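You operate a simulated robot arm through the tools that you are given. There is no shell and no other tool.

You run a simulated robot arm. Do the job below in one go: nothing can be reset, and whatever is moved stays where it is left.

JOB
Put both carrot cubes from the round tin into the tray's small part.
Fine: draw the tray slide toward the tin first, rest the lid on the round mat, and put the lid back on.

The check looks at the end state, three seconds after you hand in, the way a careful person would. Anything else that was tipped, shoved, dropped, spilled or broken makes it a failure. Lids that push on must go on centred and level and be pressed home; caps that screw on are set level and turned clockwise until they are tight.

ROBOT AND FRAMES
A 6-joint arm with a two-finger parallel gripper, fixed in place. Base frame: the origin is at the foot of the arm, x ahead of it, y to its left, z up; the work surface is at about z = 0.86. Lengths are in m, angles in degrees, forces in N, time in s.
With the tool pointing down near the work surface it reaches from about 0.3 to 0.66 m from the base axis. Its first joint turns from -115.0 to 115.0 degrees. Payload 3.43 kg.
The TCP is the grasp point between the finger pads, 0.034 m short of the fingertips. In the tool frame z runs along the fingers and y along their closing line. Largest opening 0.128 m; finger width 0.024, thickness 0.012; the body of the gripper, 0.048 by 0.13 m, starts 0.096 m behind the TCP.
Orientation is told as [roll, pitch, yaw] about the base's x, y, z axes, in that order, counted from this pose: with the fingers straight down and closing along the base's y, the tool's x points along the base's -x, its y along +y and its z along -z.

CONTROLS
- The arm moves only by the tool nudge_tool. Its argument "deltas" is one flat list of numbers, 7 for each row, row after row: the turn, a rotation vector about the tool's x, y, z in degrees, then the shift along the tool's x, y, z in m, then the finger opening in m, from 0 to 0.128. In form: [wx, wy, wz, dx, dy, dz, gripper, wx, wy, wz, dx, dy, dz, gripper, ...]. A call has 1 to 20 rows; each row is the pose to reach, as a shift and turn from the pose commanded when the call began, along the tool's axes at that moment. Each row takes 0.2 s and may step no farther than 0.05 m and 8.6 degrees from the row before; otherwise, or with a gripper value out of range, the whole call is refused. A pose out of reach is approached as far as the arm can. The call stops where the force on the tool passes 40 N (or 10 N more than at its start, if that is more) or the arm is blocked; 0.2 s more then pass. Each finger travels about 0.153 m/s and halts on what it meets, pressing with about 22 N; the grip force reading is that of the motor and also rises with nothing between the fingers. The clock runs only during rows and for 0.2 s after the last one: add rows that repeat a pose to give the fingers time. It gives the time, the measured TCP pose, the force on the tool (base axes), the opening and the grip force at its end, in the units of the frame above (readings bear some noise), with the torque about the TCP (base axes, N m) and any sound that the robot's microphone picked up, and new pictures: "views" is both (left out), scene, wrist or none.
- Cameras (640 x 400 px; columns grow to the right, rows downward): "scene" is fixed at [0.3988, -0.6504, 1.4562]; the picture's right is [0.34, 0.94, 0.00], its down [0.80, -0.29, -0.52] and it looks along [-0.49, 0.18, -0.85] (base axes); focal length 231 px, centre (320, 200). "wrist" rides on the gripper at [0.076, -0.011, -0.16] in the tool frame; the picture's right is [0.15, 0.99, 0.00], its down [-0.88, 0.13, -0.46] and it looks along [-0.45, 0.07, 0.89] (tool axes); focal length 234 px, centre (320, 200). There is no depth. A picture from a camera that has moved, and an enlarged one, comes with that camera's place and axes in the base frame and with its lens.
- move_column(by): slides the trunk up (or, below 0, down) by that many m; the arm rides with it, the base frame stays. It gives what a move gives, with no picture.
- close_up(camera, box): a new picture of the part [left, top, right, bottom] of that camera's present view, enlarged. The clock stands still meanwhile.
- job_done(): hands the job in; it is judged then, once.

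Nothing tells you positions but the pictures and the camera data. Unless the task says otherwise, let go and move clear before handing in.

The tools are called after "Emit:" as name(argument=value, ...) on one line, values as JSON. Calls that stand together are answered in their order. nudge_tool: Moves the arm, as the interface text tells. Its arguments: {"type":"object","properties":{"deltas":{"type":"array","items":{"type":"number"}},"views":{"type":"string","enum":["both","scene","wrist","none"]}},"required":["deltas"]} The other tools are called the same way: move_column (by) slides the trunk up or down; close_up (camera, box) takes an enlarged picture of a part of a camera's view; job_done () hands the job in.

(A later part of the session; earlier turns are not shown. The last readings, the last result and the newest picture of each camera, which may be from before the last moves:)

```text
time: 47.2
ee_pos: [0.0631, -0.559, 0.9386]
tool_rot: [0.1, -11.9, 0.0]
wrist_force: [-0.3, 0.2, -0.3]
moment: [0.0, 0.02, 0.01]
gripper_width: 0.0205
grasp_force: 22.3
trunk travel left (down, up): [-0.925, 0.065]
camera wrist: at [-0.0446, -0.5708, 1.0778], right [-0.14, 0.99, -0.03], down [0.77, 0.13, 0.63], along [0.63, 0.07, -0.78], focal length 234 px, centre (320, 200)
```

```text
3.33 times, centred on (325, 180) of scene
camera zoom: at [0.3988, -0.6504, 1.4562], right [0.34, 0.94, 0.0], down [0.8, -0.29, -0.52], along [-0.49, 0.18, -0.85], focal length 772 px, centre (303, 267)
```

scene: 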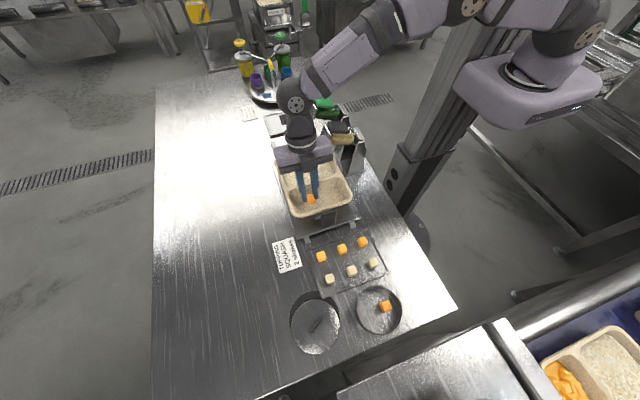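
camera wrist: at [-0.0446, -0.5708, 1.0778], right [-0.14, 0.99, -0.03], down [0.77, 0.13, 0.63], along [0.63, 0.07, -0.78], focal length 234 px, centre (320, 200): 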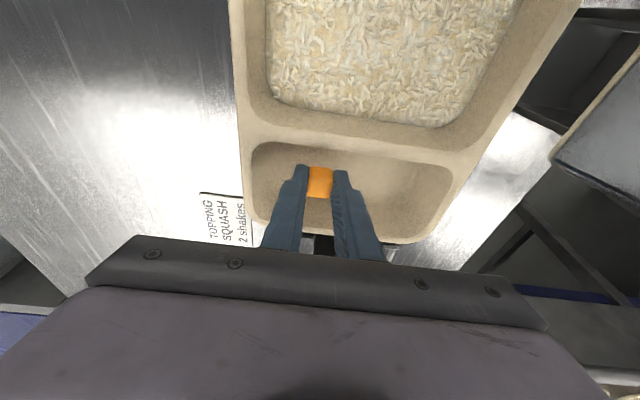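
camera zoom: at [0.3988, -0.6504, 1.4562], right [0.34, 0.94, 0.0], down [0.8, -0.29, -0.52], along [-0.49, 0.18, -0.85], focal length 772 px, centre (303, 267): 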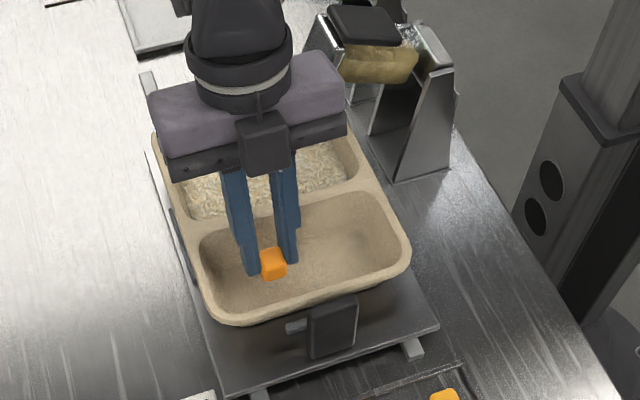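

The cube is inside the small part, still above its floor. I'll lower in small steps and watch for contact.

Emit:
nudge_tool(deltas=[0, 0, 0, 0.0006, 0, 0.0029, 0.012, 0, 0, 0, 0.0012, 0, 0.0059, 0.012, 0, 0, 0, 0.0019, 0, 0.0088, 0.012, 0, 0, 0, 0.0025, 0, 0.0117, 0.012, 0, 0, 0, 0.0025, 0, 0.0117, 0.012], views="none")

Emit:
close_up(camera="scene", box=[270, 140, 370, 220])

```text
time: 48.4
ee_pos: [0.0632, -0.5593, 0.9242]
tool_rot: [0.0, -11.9, -0.1]
wrist_force: [-0.5, 0.3, 0.0]
moment: [-0.02, 0.02, -0.02]
gripper_width: 0.0204
grasp_force: 22.8
trunk travel left (down, up): [-0.925, 0.065]
```

```text
5.00 times, centred on (320, 180) of scene
camera zoom: at [0.3988, -0.6504, 1.4562], right [0.34, 0.94, 0.0], down [0.8, -0.29, -0.52], along [-0.49, 0.18, -0.85], focal length 1157 px, centre (320, 300)
```

zoom: 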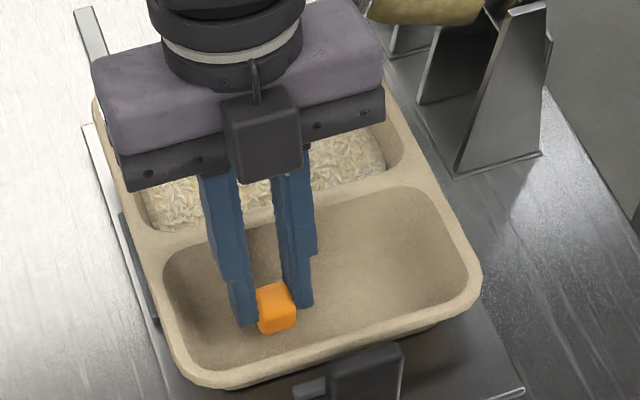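

No contact yet, so I'll continue in 2–3 mm steps.

Emit:
nudge_tool(deltas=[0, 0, 0, 0.0004, 0, 0.002, 0.012, 0, 0, 0, 0.0008, 0, 0.0039, 0.012, 0, 0, 0, 0.0012, 0, 0.0059, 0.012, 0, 0, 0, 0.0012, 0, 0.0059, 0.012], views="none")

```text
time: 49.4
ee_pos: [0.0632, -0.5596, 0.9208]
tool_rot: [-0.4, -11.9, 0.0]
wrist_force: [-0.8, 0.3, 15.4]
moment: [0.03, -0.12, 0.03]
gripper_width: 0.0202
grasp_force: 21.9
trunk travel left (down, up): [-0.925, 0.065]
```

Contact: the cube is on the compartment floor. I'll ease off, open and rise.

Emit:
nudge_tool(deltas=[0, 0, 0, -0.0005, 0, -0.0024, 0.012, 0, 0, 0, -0.0005, 0, -0.0024, 0.028, 0, 0, 0, -0.0005, 0, -0.0024, 0.036, 0, 0, 0, -0.0005, 0, -0.0024, 0.036, 0, 0, 0, -0.0047, 0, -0.022, 0.036, 0, 0, 0, -0.0109, 0, -0.0513, 0.036, 0, 0, 0, -0.0202, 0, -0.0953, 0.036, 0, 0, 0, -0.0202, 0, -0.0953, 0.036])

Emit:
close_up(camera="scene", box=[270, 140, 370, 220])

Emit:
close_up(camera="wrist", box=[220, 60, 420, 260])

```text
time: 51.2
ee_pos: [0.0647, -0.5598, 1.0144]
tool_rot: [0.1, -12.0, 0.0]
wrist_force: [0.3, -0.1, -0.3]
moment: [0.02, 0.0, 0.02]
gripper_width: 0.0362
grasp_force: 0.0
trunk travel left (down, up): [-0.925, 0.065]
camera wrist: at [-0.043, -0.5699, 1.1553], right [-0.14, 0.99, -0.03], down [0.77, 0.13, 0.63], along [0.62, 0.07, -0.78], focal length 234 px, centre (320, 200)
```

scene: 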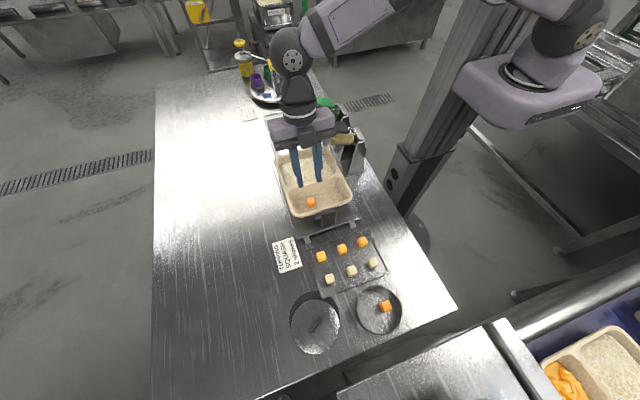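
wrist: 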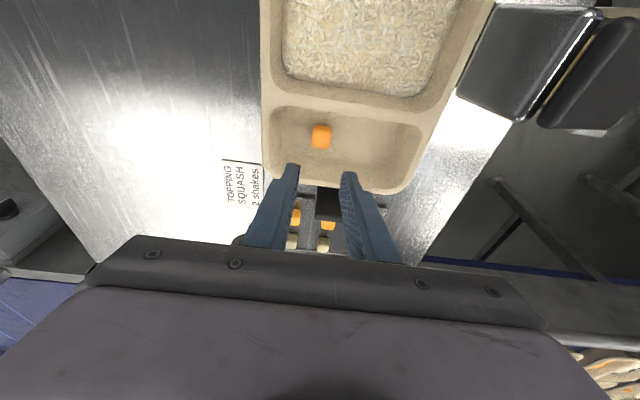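

```text
5.00 times, centred on (320, 180) of scene
camera zoom: at [0.3988, -0.6504, 1.4562], right [0.34, 0.94, 0.0], down [0.8, -0.29, -0.52], along [-0.49, 0.18, -0.85], focal length 1157 px, centre (320, 300)
```

zoom: 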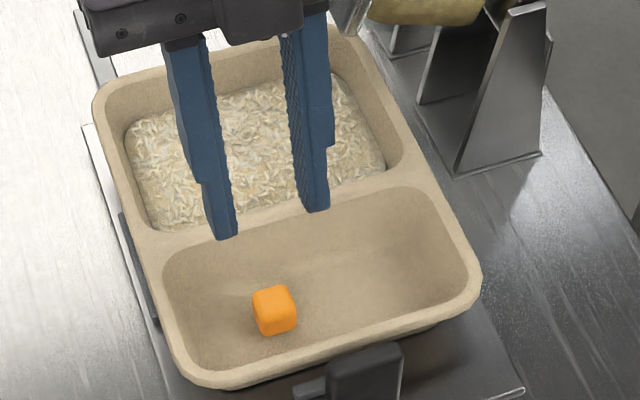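

```text
2.00 times, centred on (320, 160) of wrist
camera zoom: at [-0.043, -0.5699, 1.1553], right [-0.14, 0.99, -0.03], down [0.77, 0.13, 0.63], along [0.62, 0.07, -0.78], focal length 468 px, centre (320, 280)
```

zoom: 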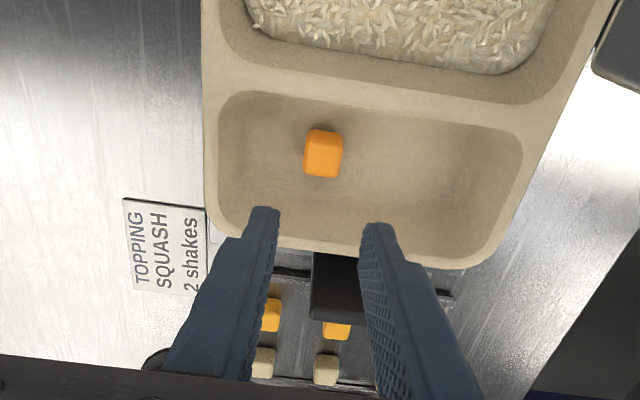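

Cube 1 sits flat in the small part. Returning for cube 2: straighten, then turn to yaw -90 on the way back to the tin.

Emit:
nudge_tool(deltas=[0, 6, 0, 0, 0, -0.002, 0.036, 0, 12, 0, 0, 0, -0.004, 0.036, 0, 12, 0, 0, 0, -0.004, 0.036], views="none")

Emit:
nudge_tool(deltas=[0, 0, 8.2, -0.0292, 0.0067, 0, 0.034, 0, 0, 16.4, -0.0584, 0.0133, 0, 0.034, 0, 0, 24.6, -0.0876, 0.02, 0, 0.034, 0, 0, 32.8, -0.1168, 0.0267, 0, 0.034, 0, 0, 41, -0.146, 0.0333, 0, 0.034, 0, 0, 49.2, -0.1753, 0.04, 0, 0.034, 0, 0, 57.4, -0.2045, 0.0466, 0, 0.034, 0, 0, 65.6, -0.2337, 0.0533, 0.005, 0.034, 0, 0, 73.8, -0.2629, 0.06, 0.01, 0.034, 0, 0, 82, -0.2921, 0.0666, 0.015, 0.034, 0, 0, 90, -0.3213, 0.0733, 0.025, 0.034, 0, 0, 90, -0.3213, 0.0733, 0.025, 0.034])

Emit:
close_up(camera="wrist", box=[240, 60, 400, 220])

Emit:
close_up(camera="scene", box=[330, 250, 430, 350])

```text
time: 52.0
ee_pos: [0.0623, -0.5573, 1.0183]
tool_rot: [0.0, 0.2, 0.1]
wrist_force: [-0.4, 0.2, 0.2]
moment: [0.02, 0.0, 0.02]
gripper_width: 0.0358
grasp_force: 0.0
trunk travel left (down, up): [-0.925, 0.065]
```

```text
time: 54.6
ee_pos: [0.3837, -0.4859, 0.9949]
tool_rot: [-0.1, 0.1, -90.1]
wrist_force: [0.9, -0.6, 0.1]
moment: [0.0, -0.02, -0.01]
gripper_width: 0.0339
grasp_force: 0.0
trunk travel left (down, up): [-0.925, 0.065]
camera wrist: at [0.3719, -0.4104, 1.1547], right [0.99, 0.14, 0.0], down [0.13, -0.88, 0.46], along [0.06, -0.45, -0.89], focal length 234 px, centre (320, 200)
```

scene: 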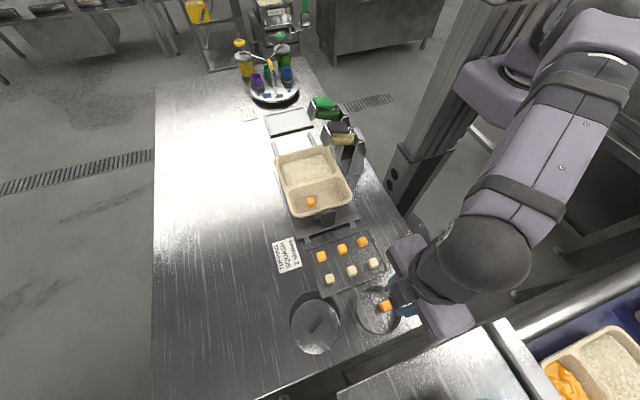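
wrist: 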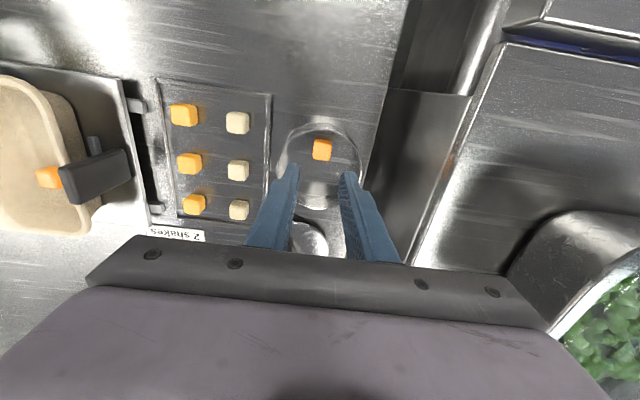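

```text
2.50 times, centred on (320, 140) of wrist
camera zoom: at [0.3719, -0.4104, 1.1547], right [0.99, 0.14, 0.0], down [0.13, -0.88, 0.46], along [0.06, -0.45, -0.89], focal length 585 px, centre (320, 350)
```

zoom: 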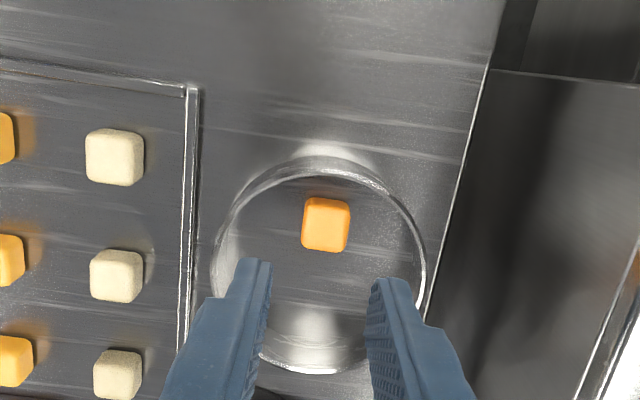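

```text
4.00 times, centred on (380, 300) of scene
camera zoom: at [0.3988, -0.6504, 1.4562], right [0.34, 0.94, 0.0], down [0.8, -0.29, -0.52], along [-0.49, 0.18, -0.85], focal length 926 px, centre (80, -200)
```

zoom: 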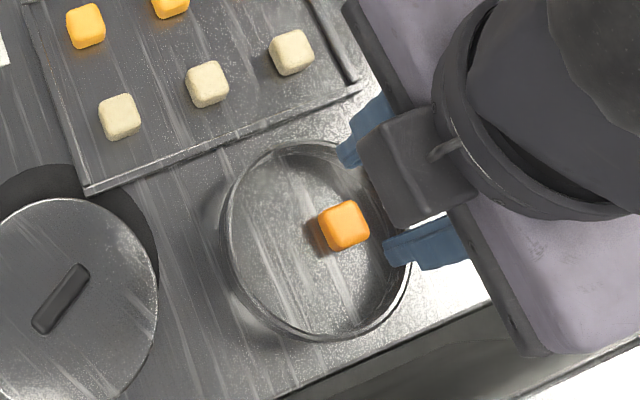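

Cube 2 measures at (0.386, -0.485), and this one is reachable with a vertical tool. Descending around it.

Emit:
nudge_tool(deltas=[0, 0, 0, -0.001, 0.0023, 0.025, 0.034, 0, 0, 0, -0.001, 0.0023, 0.05, 0.034, 0, 0, 0, -0.001, 0.0023, 0.075, 0.034, 0, 0, 0, -0.001, 0.0023, 0.092, 0.034, 0, 0, 0, -0.001, 0.0023, 0.092, 0.034], views="wrist")

Emit:
close_up(camera="wrist", box=[240, 60, 400, 220])

Emit:
close_up(camera="scene", box=[330, 250, 430, 350])

```text
time: 55.8
ee_pos: [0.3864, -0.4866, 0.902]
tool_rot: [-0.1, -0.1, -90.0]
wrist_force: [0.2, 0.3, 0.1]
moment: [0.02, -0.02, -0.02]
gripper_width: 0.0341
grasp_force: 0.1
trunk travel left (down, up): [-0.925, 0.065]
camera wrist: at [0.3738, -0.4112, 1.0614], right [0.99, 0.15, 0.0], down [0.13, -0.88, 0.46], along [0.07, -0.45, -0.89], focal length 234 px, centre (320, 200)
```

wrist: 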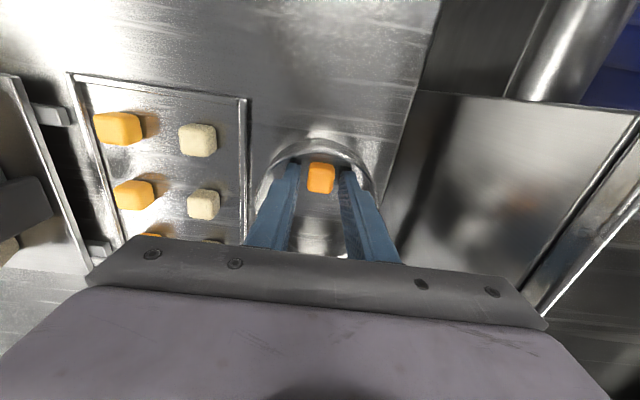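

```text
2.50 times, centred on (320, 140) of wrist
camera zoom: at [0.3738, -0.4112, 1.0614], right [0.99, 0.15, 0.0], down [0.13, -0.88, 0.46], along [0.07, -0.45, -0.89], focal length 585 px, centre (320, 350)
```

zoom: 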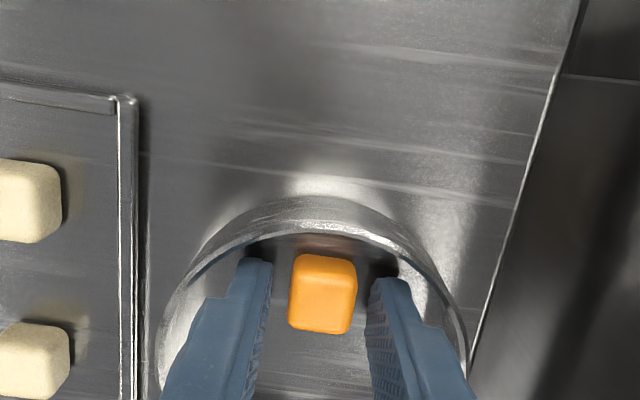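

```text
4.00 times, centred on (380, 300) of scene
camera zoom: at [0.3988, -0.6504, 1.4562], right [0.34, 0.94, 0.0], down [0.8, -0.29, -0.52], along [-0.49, 0.18, -0.85], focal length 926 px, centre (80, -200)
```

zoom: 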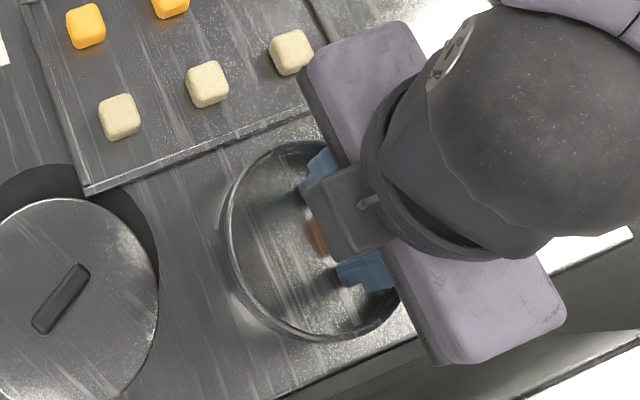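

The fingers straddle cube 2 cleanly. Closing, then lifting straight up.

Emit:
nudge_tool(deltas=[0, 0, 0, 0, 0, 0, 0.024, 0, 0, 0, 0, 0, 0, 0.014, 0, 0, 0, 0, 0, 0, 0.012, 0, 0, 0, 0, 0, 0, 0.012, 0, 0, 0, 0, 0, -0.01, 0.012, 0, 0, 0, 0, 0, -0.03, 0.012, 0, 0, 0, 0, 0, -0.05, 0.012, 0, 0, 0, 0, 0, -0.07, 0.012, 0, 0, 0, 0, 0, -0.09, 0.012, 0, 0, 0, 0, 0, -0.09, 0.012])

Emit:
close_up(camera="scene", box=[330, 250, 430, 350])

```text
time: 58.0
ee_pos: [0.3857, -0.4868, 0.9916]
tool_rot: [-0.1, -0.1, -90.1]
wrist_force: [-0.6, -0.3, 0.1]
moment: [-0.01, 0.0, -0.01]
gripper_width: 0.0204
grasp_force: 21.8
trunk travel left (down, up): [-0.925, 0.065]
camera wrist: at [0.3747, -0.4117, 1.1512], right [0.99, 0.15, 0.0], down [0.13, -0.88, 0.46], along [0.07, -0.45, -0.89], focal length 234 px, centre (320, 200)
```

scene: 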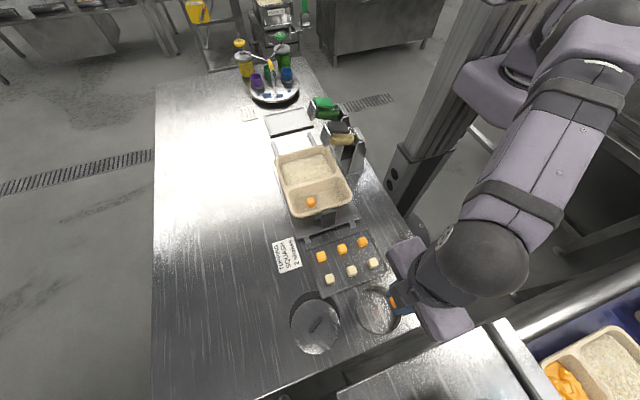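
wrist: 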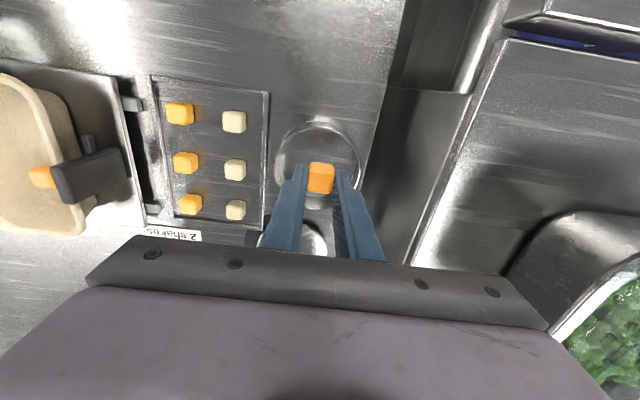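

```text
4.00 times, centred on (380, 300) of scene
camera zoom: at [0.3988, -0.6504, 1.4562], right [0.34, 0.94, 0.0], down [0.8, -0.29, -0.52], along [-0.49, 0.18, -0.85], focal length 926 px, centre (80, -200)
```

zoom: 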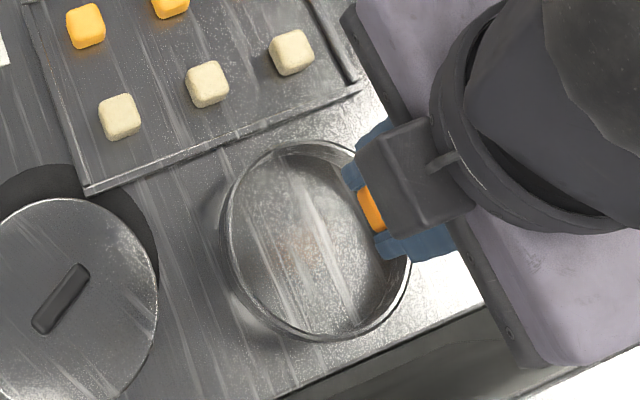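

Cube 2 is in hand and the tin is empty. Carrying it to the tray while turning back to yaw 0.

Emit:
nudge_tool(deltas=[0, 0, -8.2, -0.0023, -0.0284, -0.01, 0.012, 0, 0, -16.4, -0.0046, -0.0568, -0.02, 0.012, 0, 0, -24.6, -0.0069, -0.0852, -0.028, 0.012, 0, 0, -32.8, -0.0092, -0.1136, -0.028, 0.012, 0, 0, -41, -0.0115, -0.142, -0.028, 0.012, 0, 0, -49.2, -0.0139, -0.1705, -0.028, 0.012, 0, 0, -57.4, -0.0162, -0.1989, -0.028, 0.012, 0, 0, -65.6, -0.0185, -0.2273, -0.028, 0.012, 0, 0, -73.8, -0.0208, -0.2557, -0.028, 0.012, 0, 0, -82, -0.0231, -0.2841, -0.028, 0.012, 0, 0, -90, -0.0254, -0.3125, -0.028, 0.012, 0, 0, -90, -0.0254, -0.3125, -0.028, 0.012])

Emit:
close_up(camera="wrist", box=[220, 60, 420, 260])

Emit:
close_up(camera="scene", box=[270, 140, 370, 220])

```text
time: 60.6
ee_pos: [0.0726, -0.5107, 1.0215]
tool_rot: [0.1, 0.1, 0.1]
wrist_force: [0.5, -0.1, -0.3]
moment: [-0.01, 0.0, 0.02]
gripper_width: 0.0202
grasp_force: 22.0
trunk travel left (down, up): [-0.925, 0.065]
camera wrist: at [-0.0017, -0.5225, 1.1811], right [-0.15, 0.99, 0.0], down [0.88, 0.13, 0.45], along [0.45, 0.07, -0.89], focal length 234 px, centre (320, 200)
```

scene: 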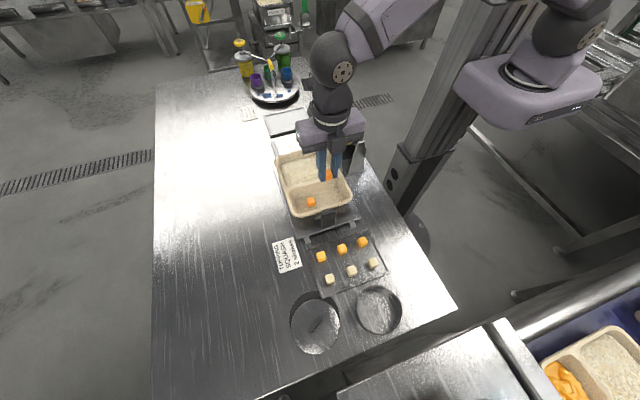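
wrist: 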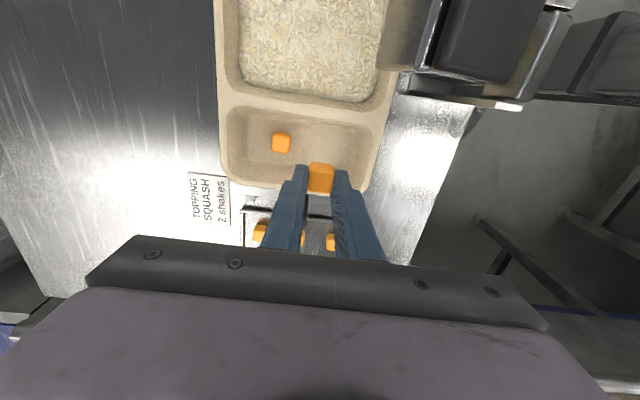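

```text
2.00 times, centred on (320, 160) of wrist
camera zoom: at [-0.0017, -0.5225, 1.1811], right [-0.15, 0.99, 0.0], down [0.88, 0.13, 0.45], along [0.45, 0.07, -0.89], focal length 468 px, centre (320, 280)
```

zoom: 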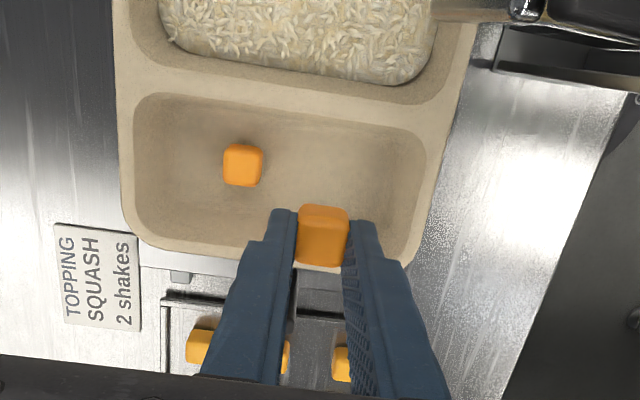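

```text
5.00 times, centred on (320, 180) of scene
camera zoom: at [0.3988, -0.6504, 1.4562], right [0.34, 0.94, 0.0], down [0.8, -0.29, -0.52], along [-0.49, 0.18, -0.85], focal length 1157 px, centre (320, 300)
```

zoom: 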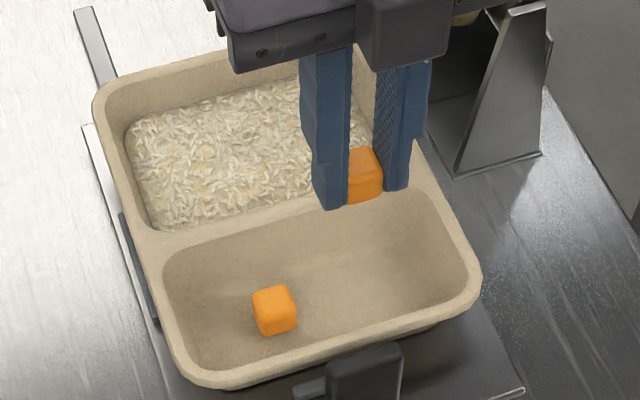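

Both the placed cube and the target spot are clear. I'll lower cube 2 beside cube 1.

Emit:
nudge_tool(deltas=[0, 0, 0, 0, 0, 0.03, 0.012, 0, 0, 0, 0, 0, 0.06, 0.012, 0, 0, 0, 0, 0, 0.08, 0.012, 0, 0, 0, 0, 0, 0.092, 0.012, 0, 0, 0, 0, 0, 0.092, 0.012], views="none")

Emit:
close_up(camera="scene", box=[270, 140, 370, 220])

```text
time: 61.8
ee_pos: [0.0768, -0.5135, 0.9272]
tool_rot: [0.0, 0.0, 0.0]
wrist_force: [0.4, -1.1, 0.0]
moment: [-0.01, -0.01, -0.01]
gripper_width: 0.0203
grasp_force: 21.8
trunk travel left (down, up): [-0.925, 0.065]
```

```text
5.00 times, centred on (320, 180) of scene
camera zoom: at [0.3988, -0.6504, 1.4562], right [0.34, 0.94, 0.0], down [0.8, -0.29, -0.52], along [-0.49, 0.18, -0.85], focal length 1157 px, centre (320, 300)
```

zoom: 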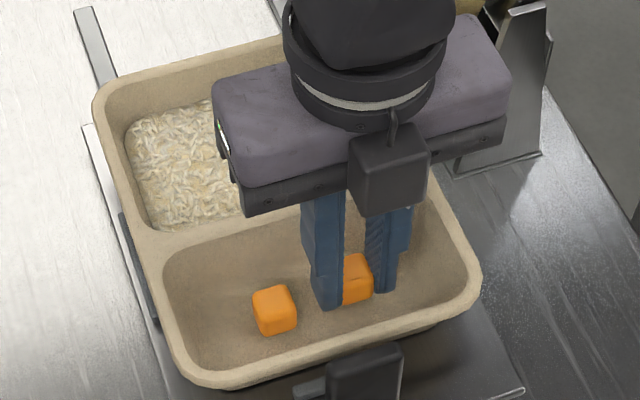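

The cube is just above the compartment floor. Lowering in 2 mm steps until contact.

Emit:
nudge_tool(deltas=[0, 0, 0, 0, 0, 0.002, 0.012, 0, 0, 0, 0, 0, 0.004, 0.012, 0, 0, 0, 0, 0, 0.006, 0.012, 0, 0, 0, 0, 0, 0.0085, 0.012, 0, 0, 0, 0, 0, 0.0085, 0.012], views="none")

```text
time: 63.0
ee_pos: [0.073, -0.5129, 0.919]
tool_rot: [0.0, 0.1, 0.0]
wrist_force: [0.3, -0.5, -1.2]
moment: [0.0, -0.01, 0.03]
gripper_width: 0.02
grasp_force: 21.9
trunk travel left (down, up): [-0.925, 0.065]
```

Emit:
nudge_tool(deltas=[0, 0, 0, 0, 0, 0.0015, 0.012, 0, 0, 0, 0, 0, 0.003, 0.012, 0, 0, 0, 0, 0, 0.003, 0.012], views="none")

```text
time: 63.8
ee_pos: [0.073, -0.5126, 0.9196]
tool_rot: [-0.2, 0.2, 0.0]
wrist_force: [-0.1, -1.4, 11.8]
moment: [-0.04, 0.0, 0.0]
gripper_width: 0.0204
grasp_force: 21.9
trunk travel left (down, up): [-0.925, 0.065]
```

Contact at 12 N: cube 2 is on the floor of the small part. Ease off, open and rise.

Emit:
nudge_tool(deltas=[0, 0, 0, 0, 0, -0.0022, 0.012, 0, 0, 0, 0, 0, -0.0022, 0.024, 0, 0, 0, 0, 0, -0.0022, 0.034, 0, 0, 0, 0, 0, -0.0022, 0.034, 0, 0, 0, 0, 0, -0.025, 0.034, 0, 0, 0, 0, 0, -0.06, 0.034, 0, 0, 0, 0, 0, -0.105, 0.034, 0, 0, 0, 0, 0, -0.105, 0.034])

Emit:
close_up(camera="scene", box=[270, 140, 370, 220])

Emit:
close_up(camera="scene", box=[280, 260, 420, 370])

```text
time: 65.6
ee_pos: [0.0744, -0.5152, 1.022]
tool_rot: [0.0, 0.0, 0.1]
wrist_force: [0.3, 0.1, 0.5]
moment: [0.04, -0.05, 0.0]
gripper_width: 0.0338
grasp_force: 0.1
trunk travel left (down, up): [-0.925, 0.065]
camera wrist: at [-0.001, -0.5255, 1.1827], right [-0.15, 0.99, 0.0], down [0.88, 0.13, 0.45], along [0.45, 0.07, -0.89], focal length 234 px, centre (320, 200)
```

scene: 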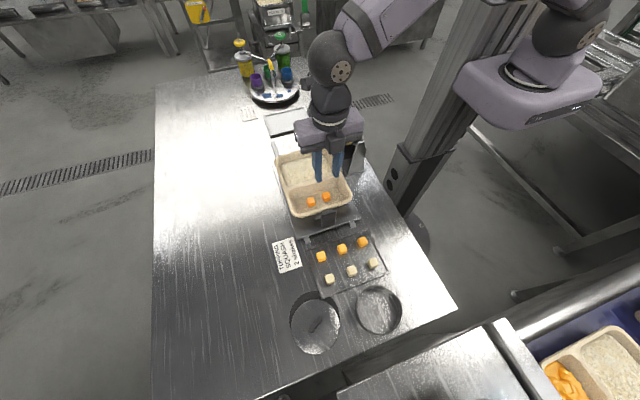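
wrist: 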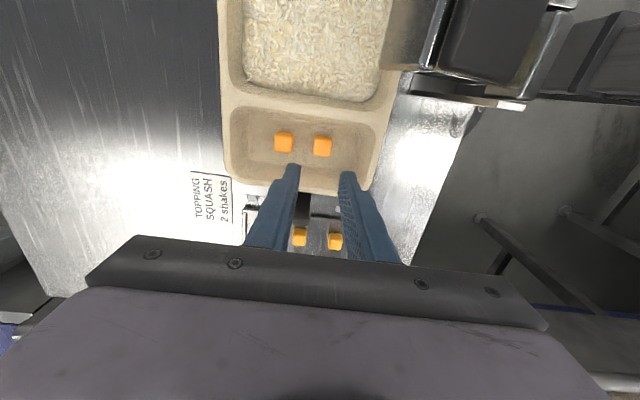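

```text
5.00 times, centred on (320, 180) of scene
camera zoom: at [0.3988, -0.6504, 1.4562], right [0.34, 0.94, 0.0], down [0.8, -0.29, -0.52], along [-0.49, 0.18, -0.85], focal length 1157 px, centre (320, 300)
```

zoom: 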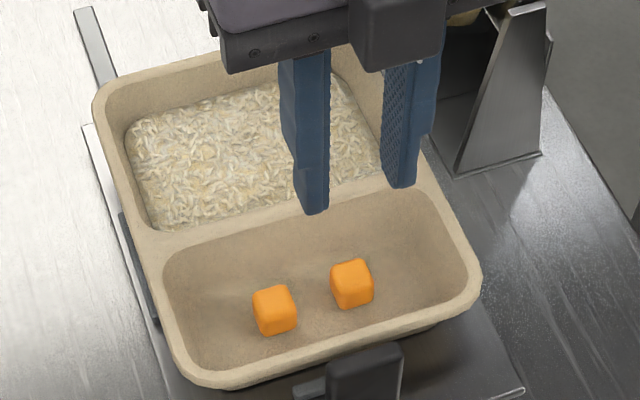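

```text
3.64 times, centred on (350, 315) of scene
camera zoom: at [0.3988, -0.6504, 1.4562], right [0.34, 0.94, 0.0], down [0.8, -0.29, -0.52], along [-0.49, 0.18, -0.85], focal length 842 px, centre (211, -218)
```

zoom: 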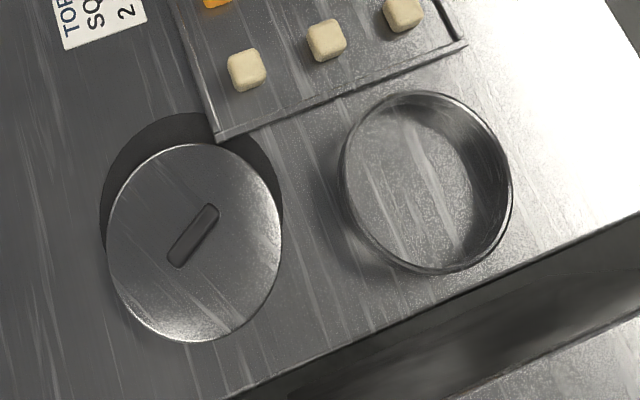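

Both carrot cubes now sit in the small part. Next I'll fetch the lid: turn to yaw -61 while moving back, then lean 30° over the mat as before.

Emit:
nudge_tool(deltas=[0, 0, 7.625, -0.0257, -0.0031, -0.008, 0.05, 0, 0, 15.25, -0.0514, -0.0062, -0.008, 0.05, 0, 0, 22.875, -0.0771, -0.0094, -0.008, 0.05, 0, 0, 30.5, -0.1028, -0.0125, -0.008, 0.05, 0, 0, 38.125, -0.1285, -0.0156, -0.008, 0.05, 0, 0, 45.75, -0.1542, -0.0187, -0.008, 0.05, 0, 0, 53.375, -0.1799, -0.0219, -0.008, 0.05, 0, 0, 61, -0.2056, -0.025, -0.008, 0.05, 0, 0, 61, -0.2056, -0.025, -0.008, 0.05], views="none")

Emit:
nudge_tool(deltas=[0, -7.5, 0, -0.0315, 0.0055, 0.01, 0.05, 0, -15, 0, -0.063, 0.0111, 0.02, 0.05, 0, -22.5, 0, -0.0945, 0.0166, 0.03, 0.05, 0, -30, 0, -0.126, 0.0222, 0.042, 0.05, 0, -30, 0, -0.126, 0.0222, 0.042, 0.05])

Emit:
close_up(camera="wrist", box=[220, 20, 420, 220])

Emit:
close_up(camera="scene", box=[280, 260, 420, 370])

```text
time: 67.6
ee_pos: [0.2793, -0.5361, 1.0313]
tool_rot: [-0.1, 0.0, -61.1]
wrist_force: [-0.1, -0.7, 0.3]
moment: [-0.04, 0.02, -0.02]
gripper_width: 0.05
grasp_force: 0.0
trunk travel left (down, up): [-0.925, 0.065]
```

```text
time: 68.8
ee_pos: [0.3597, -0.6386, 0.9885]
tool_rot: [0.0, -30.1, -60.9]
wrist_force: [-1.0, -0.2, 0.3]
moment: [-0.02, 0.03, 0.0]
gripper_width: 0.05
grasp_force: 0.1
trunk travel left (down, up): [-0.925, 0.065]
camera wrist: at [0.2794, -0.5158, 1.0885], right [0.8, 0.59, -0.07], down [0.37, -0.4, 0.84], along [0.46, -0.7, -0.54], focal length 234 px, centre (320, 200)
```

scene: 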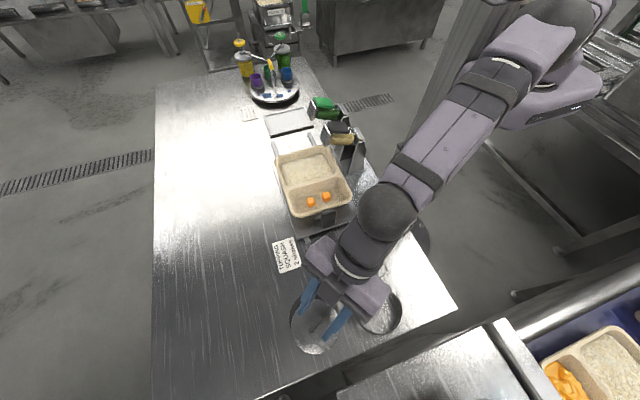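
wrist: 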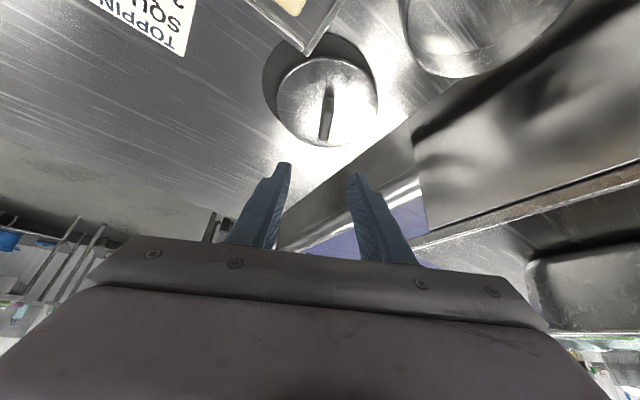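

```text
2.00 times, centred on (320, 120) of wrist
camera zoom: at [0.2794, -0.5158, 1.0885], right [0.8, 0.59, -0.07], down [0.37, -0.4, 0.84], along [0.46, -0.7, -0.54], focal length 468 px, centre (320, 360)
```

zoom: 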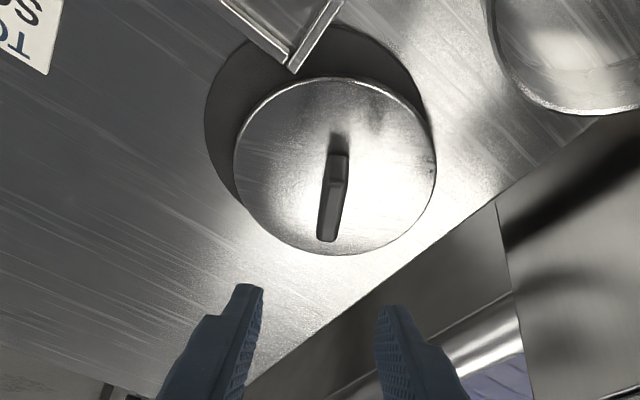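

```text
3.64 times, centred on (350, 315) of scene
camera zoom: at [0.3988, -0.6504, 1.4562], right [0.34, 0.94, 0.0], down [0.8, -0.29, -0.52], along [-0.49, 0.18, -0.85], focal length 842 px, centre (211, -218)
```

zoom: 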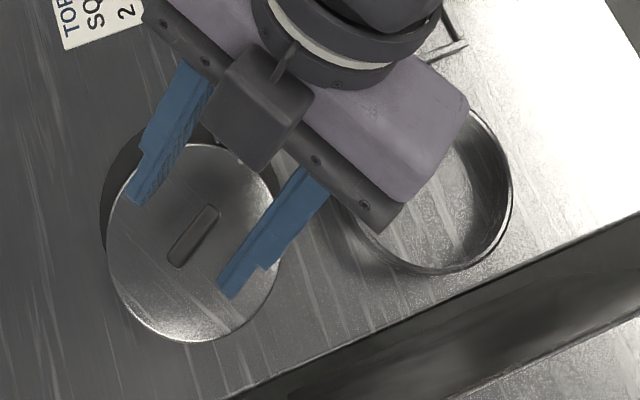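

The lid's handle lies centred ahead of the fingers. I'll descend to just above the earlier grip height and check.

Emit:
nudge_tool(deltas=[0, 0, 0, 0.012, 0.0003, 0.021, 0.05, 0, 0, 0, 0.024, 0.0003, 0.043, 0.05, 0, 0, 0, 0.0335, 0.0003, 0.0604, 0.05, 0, 0, 0, 0.0335, 0.0003, 0.0604, 0.05], views="none")

Emit:
close_up(camera="wrist", box=[220, 20, 420, 220])

```text
time: 69.8
ee_pos: [0.3598, -0.6398, 0.9188]
tool_rot: [-0.1, -30.0, -60.9]
wrist_force: [0.3, -0.2, -0.6]
moment: [0.04, 0.02, -0.01]
gripper_width: 0.0502
grasp_force: 0.0
trunk travel left (down, up): [-0.925, 0.065]
```

```text
2.00 times, centred on (320, 120) of wrist
camera zoom: at [0.2801, -0.517, 1.021], right [0.8, 0.59, -0.07], down [0.37, -0.4, 0.83], along [0.46, -0.7, -0.55], focal length 468 px, centre (320, 360)
```

zoom: 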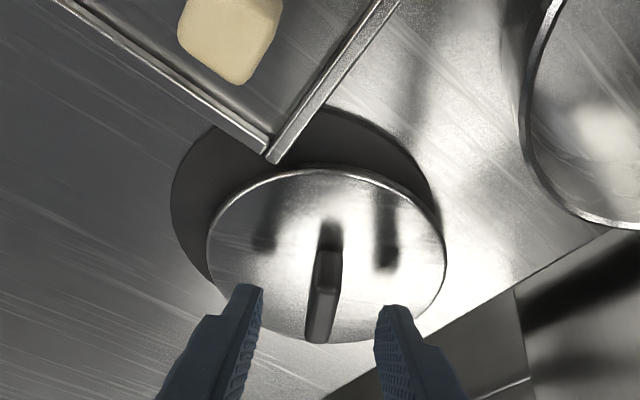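

Emit:
nudge_tool(deltas=[0, 0, 0, 0.0017, 0, 0.003, 0.05, 0, 0, 0, 0.0034, 0, 0.0059, 0.05, 0, 0, 0, 0.0034, 0, 0.0059, 0.05], views="none")

Emit:
close_up(camera="wrist", box=[220, 20, 420, 220])

```text
time: 70.6
ee_pos: [0.3612, -0.6376, 0.9125]
tool_rot: [-0.1, -29.9, -61.0]
wrist_force: [-0.5, 0.2, 0.2]
moment: [0.05, 0.01, -0.02]
gripper_width: 0.05
grasp_force: 0.1
trunk travel left (down, up): [-0.925, 0.065]
```

```text
2.00 times, centred on (320, 120) of wrist
camera zoom: at [0.2803, -0.5163, 1.0131], right [0.8, 0.59, -0.07], down [0.37, -0.4, 0.83], along [0.46, -0.7, -0.55], focal length 468 px, centre (320, 360)
```

zoom: 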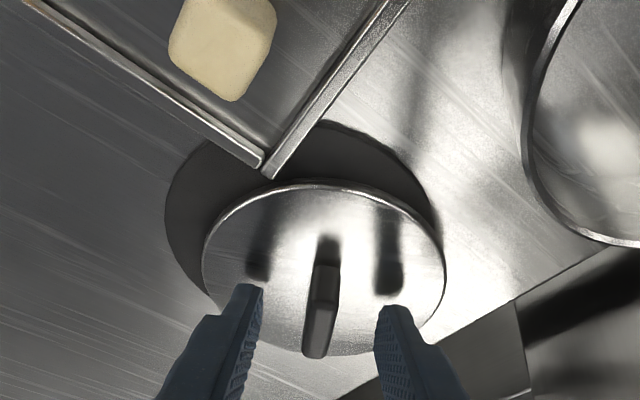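

This matches the earlier release view within about 2 mm. I'll make a small correction and close on the handle.

Emit:
nudge_tool(deltas=[0, 0, 0, -0.0009, -0.0004, 0.0015, 0.05, 0, 0, 0, -0.0009, -0.0004, 0.0015, 0.03, 0, 0, 0, -0.0009, -0.0004, 0.0015, 0.01, 0, 0, 0, -0.0009, -0.0004, 0.0015, 0.004, 0, 0, 0, -0.0009, -0.0004, 0.0015, 0.004], views="none")

Emit:
close_up(camera="wrist", box=[220, 20, 420, 220])

```text
time: 71.8
ee_pos: [0.3604, -0.6385, 0.9106]
tool_rot: [0.0, -30.0, -61.0]
wrist_force: [0.2, 1.0, -0.5]
moment: [0.05, -0.02, 0.02]
gripper_width: 0.0113
grasp_force: 21.8
trunk travel left (down, up): [-0.925, 0.065]
```

```text
2.00 times, centred on (320, 120) of wrist
camera zoom: at [0.2802, -0.5172, 1.0122], right [0.8, 0.59, -0.07], down [0.37, -0.4, 0.83], along [0.46, -0.7, -0.55], focal length 468 px, centre (320, 360)
```

zoom: 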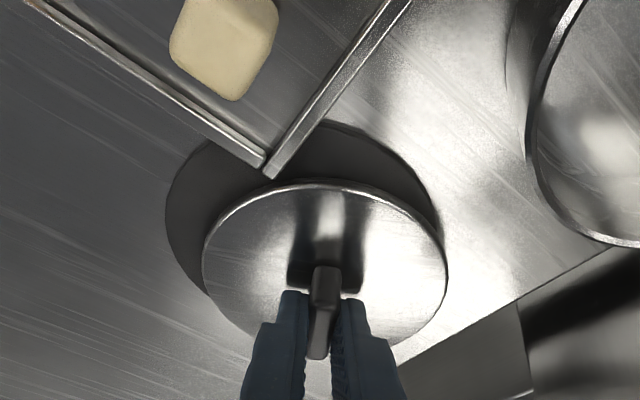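

The lid is gripped at the same handle width, 0.0113 m. Lifting it off the mat and swinging it level back above the tin.

Emit:
nudge_tool(deltas=[0, 0, 0, -0.005, 0, -0.0087, 0.004, 0, 0, 0, -0.02, 0, -0.0346, 0.004, 0, 0, 0, -0.04, 0, -0.0693, 0.004, -3.81, 0, -6.6, -0.0281, 0.0098, -0.0762, 0.004, -7.63, 0, -13.21, -0.0162, 0.0196, -0.083, 0.004, -11.44, 0, -19.81, -0.0043, 0.0294, -0.0899, 0.004, -15.25, 0, -26.41, 0.0076, 0.0392, -0.0967, 0.004, -19.06, 0, -33.02, 0.0194, 0.049, -0.1036, 0.004, -22.88, 0, -39.62, 0.0313, 0.0588, -0.1105, 0.004, -26.69, 0, -46.22, 0.0432, 0.0686, -0.1173, 0.004, -30.5, 0, -52.83, 0.0551, 0.0784, -0.1242, 0.004, -30.5, 0, -52.83, 0.0551, 0.0784, -0.1242, 0.004])

Emit:
close_up(camera="wrist", box=[220, 40, 420, 220])

Emit:
close_up(camera="scene", box=[330, 250, 430, 350])

```text
time: 74.4
ee_pos: [0.3765, -0.5044, 0.9916]
tool_rot: [-0.1, -29.9, 0.1]
wrist_force: [0.4, 0.2, -0.9]
moment: [-0.01, 0.02, 0.0]
gripper_width: 0.0112
grasp_force: 21.7
trunk travel left (down, up): [-0.925, 0.065]
camera wrist: at [0.2317, -0.5166, 1.0922], right [-0.13, 0.99, -0.07], down [0.54, 0.13, 0.83], along [0.83, 0.07, -0.55], focal length 234 px, centre (320, 200)
```

scene: 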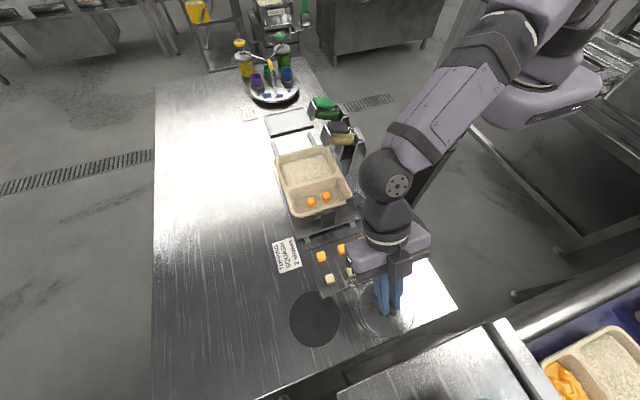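
wrist: 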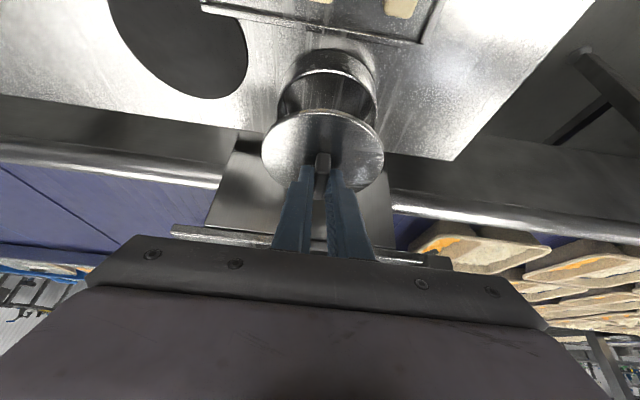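

```text
2.22 times, centred on (320, 130) of wrist
camera zoom: at [0.2317, -0.5166, 1.0922], right [-0.13, 0.99, -0.07], down [0.54, 0.13, 0.83], along [0.83, 0.07, -0.55], focal length 520 px, centre (320, 356)
```

zoom: 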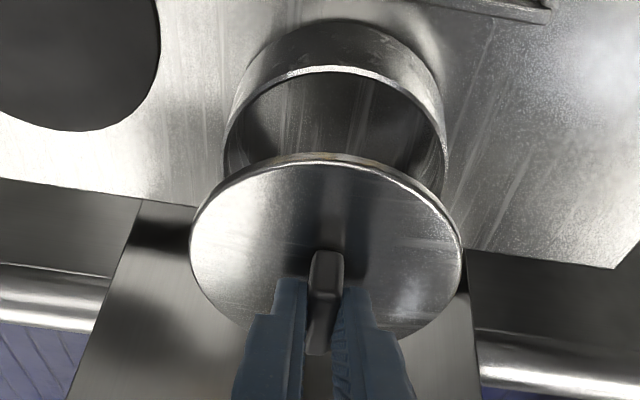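

```text
4.00 times, centred on (380, 300) of scene
camera zoom: at [0.3988, -0.6504, 1.4562], right [0.34, 0.94, 0.0], down [0.8, -0.29, -0.52], along [-0.49, 0.18, -0.85], focal length 926 px, centre (80, -200)
```

zoom: 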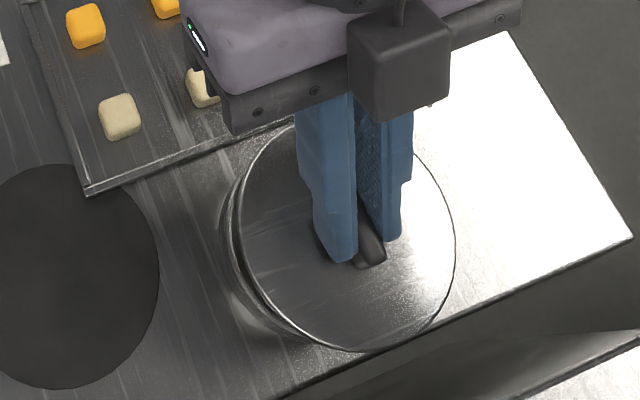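

The lid is over the tin. I'll lower to the height of my earlier lift-off picture so I can compare alignment directly.

Emit:
nudge_tool(deltas=[0, 0, 0, 0.008, 0, 0.0139, 0.004, 0, 0, 0, 0.0165, 0, 0.0286, 0.004, 0, 0, 0, 0.0165, 0, 0.0286, 0.004])

Emit:
close_up(camera="scene", box=[330, 250, 430, 350])

Emit:
close_up(camera="wrist", box=[230, 60, 410, 210])

```text
time: 75.2
ee_pos: [0.3757, -0.5051, 0.9576]
tool_rot: [0.0, -30.0, 0.0]
wrist_force: [0.3, 0.1, -0.2]
moment: [0.06, 0.02, 0.0]
gripper_width: 0.0115
grasp_force: 22.1
trunk travel left (down, up): [-0.925, 0.065]
camera wrist: at [0.2306, -0.5168, 1.0589], right [-0.13, 0.99, -0.07], down [0.54, 0.13, 0.83], along [0.83, 0.07, -0.55], focal length 234 px, centre (320, 200)
```

scene: 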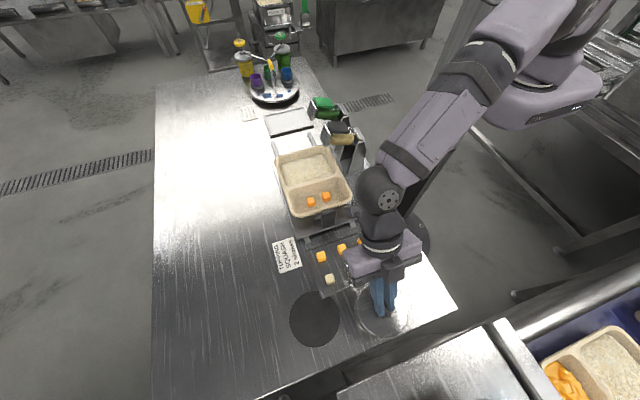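
wrist: 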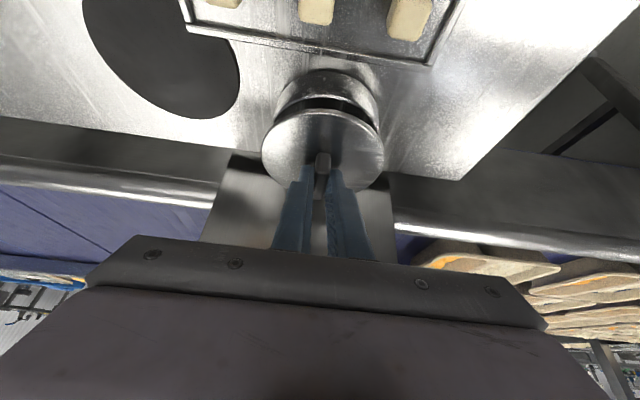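

```text
4.00 times, centred on (380, 300) of scene
camera zoom: at [0.3988, -0.6504, 1.4562], right [0.34, 0.94, 0.0], down [0.8, -0.29, -0.52], along [-0.49, 0.18, -0.85], focal length 926 px, centre (80, -200)
```

zoom: 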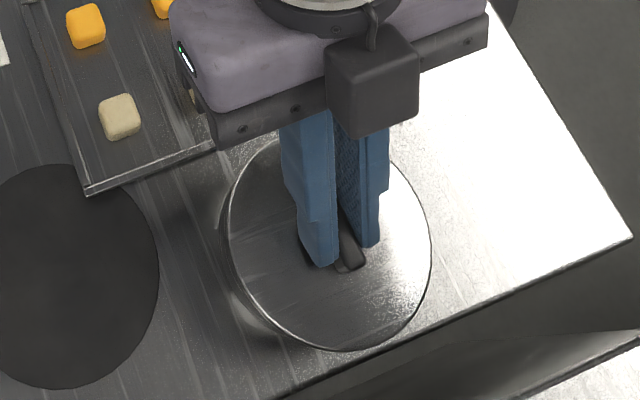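

```text
2.67 times, centred on (320, 135) of wrist
camera zoom: at [0.2306, -0.5168, 1.0589], right [-0.13, 0.99, -0.07], down [0.54, 0.13, 0.83], along [0.83, 0.07, -0.55], focal length 624 px, centre (320, 373)
```

zoom: 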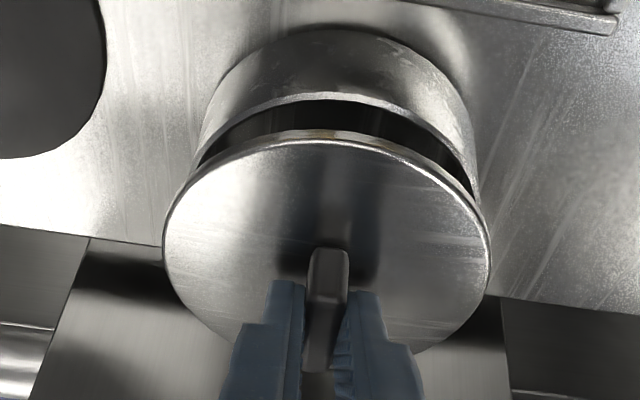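

Nearly identical to the lift-off view. I'll zoom in tighter on the lid edges to check centring before pressing on.

Emit:
close_up(camera="scene", box=[350, 275, 410, 345])

Emit:
close_up(camera="wrist", box=[255, 60, 395, 150])

```text
5.71 times, centred on (380, 310) of scene
camera zoom: at [0.3988, -0.6504, 1.4562], right [0.34, 0.94, 0.0], down [0.8, -0.29, -0.52], along [-0.49, 0.18, -0.85], focal length 1323 px, centre (-23, -429)
```

zoom: 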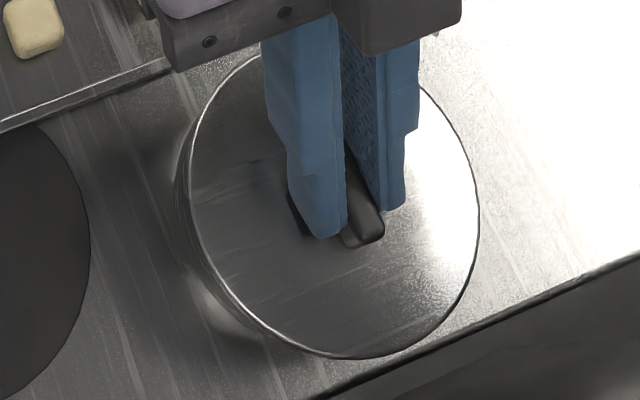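

```text
4.44 times, centred on (325, 105) of wrist
camera zoom: at [0.2306, -0.5168, 1.0589], right [-0.13, 0.99, -0.07], down [0.54, 0.13, 0.83], along [0.83, 0.07, -0.55], focal length 1041 px, centre (298, 622)
```

zoom: 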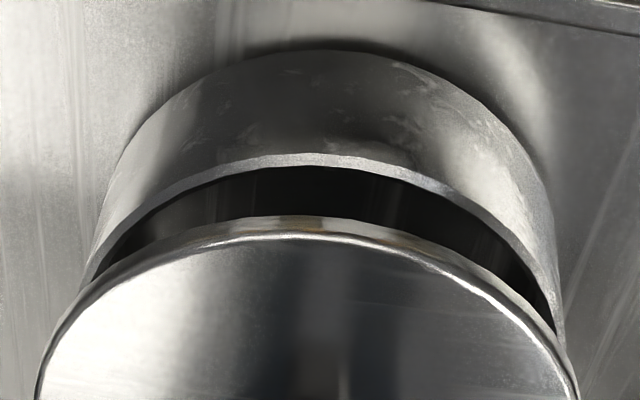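

I'll compare how the lid sits in the hand now with the picture from before set-down, using the same crop.

Emit:
close_up(camera="wrist", box=[220, 20, 420, 220])

Emit:
close_up(camera="wrist", box=[255, 100, 395, 200])

```text
2.00 times, centred on (320, 120) of wrist
camera zoom: at [0.2306, -0.5168, 1.0589], right [-0.13, 0.99, -0.07], down [0.54, 0.13, 0.83], along [0.83, 0.07, -0.55], focal length 468 px, centre (320, 360)
```

zoom: 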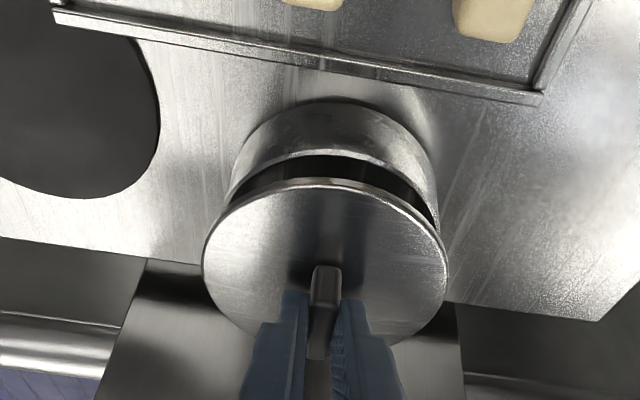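

```text
4.00 times, centred on (325, 150) of wrist
camera zoom: at [0.2306, -0.5168, 1.0589], right [-0.13, 0.99, -0.07], down [0.54, 0.13, 0.83], along [0.83, 0.07, -0.55], focal length 937 px, centre (300, 400)
```

zoom: 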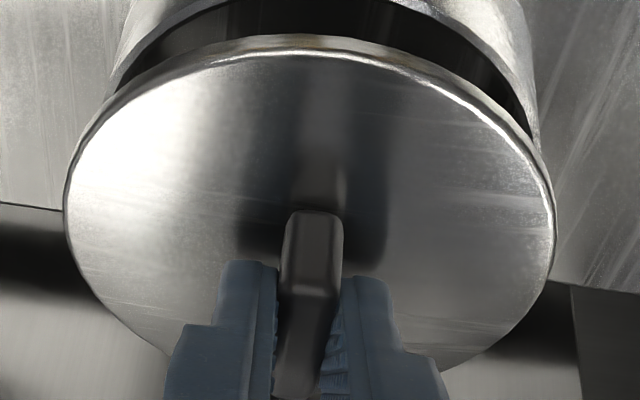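

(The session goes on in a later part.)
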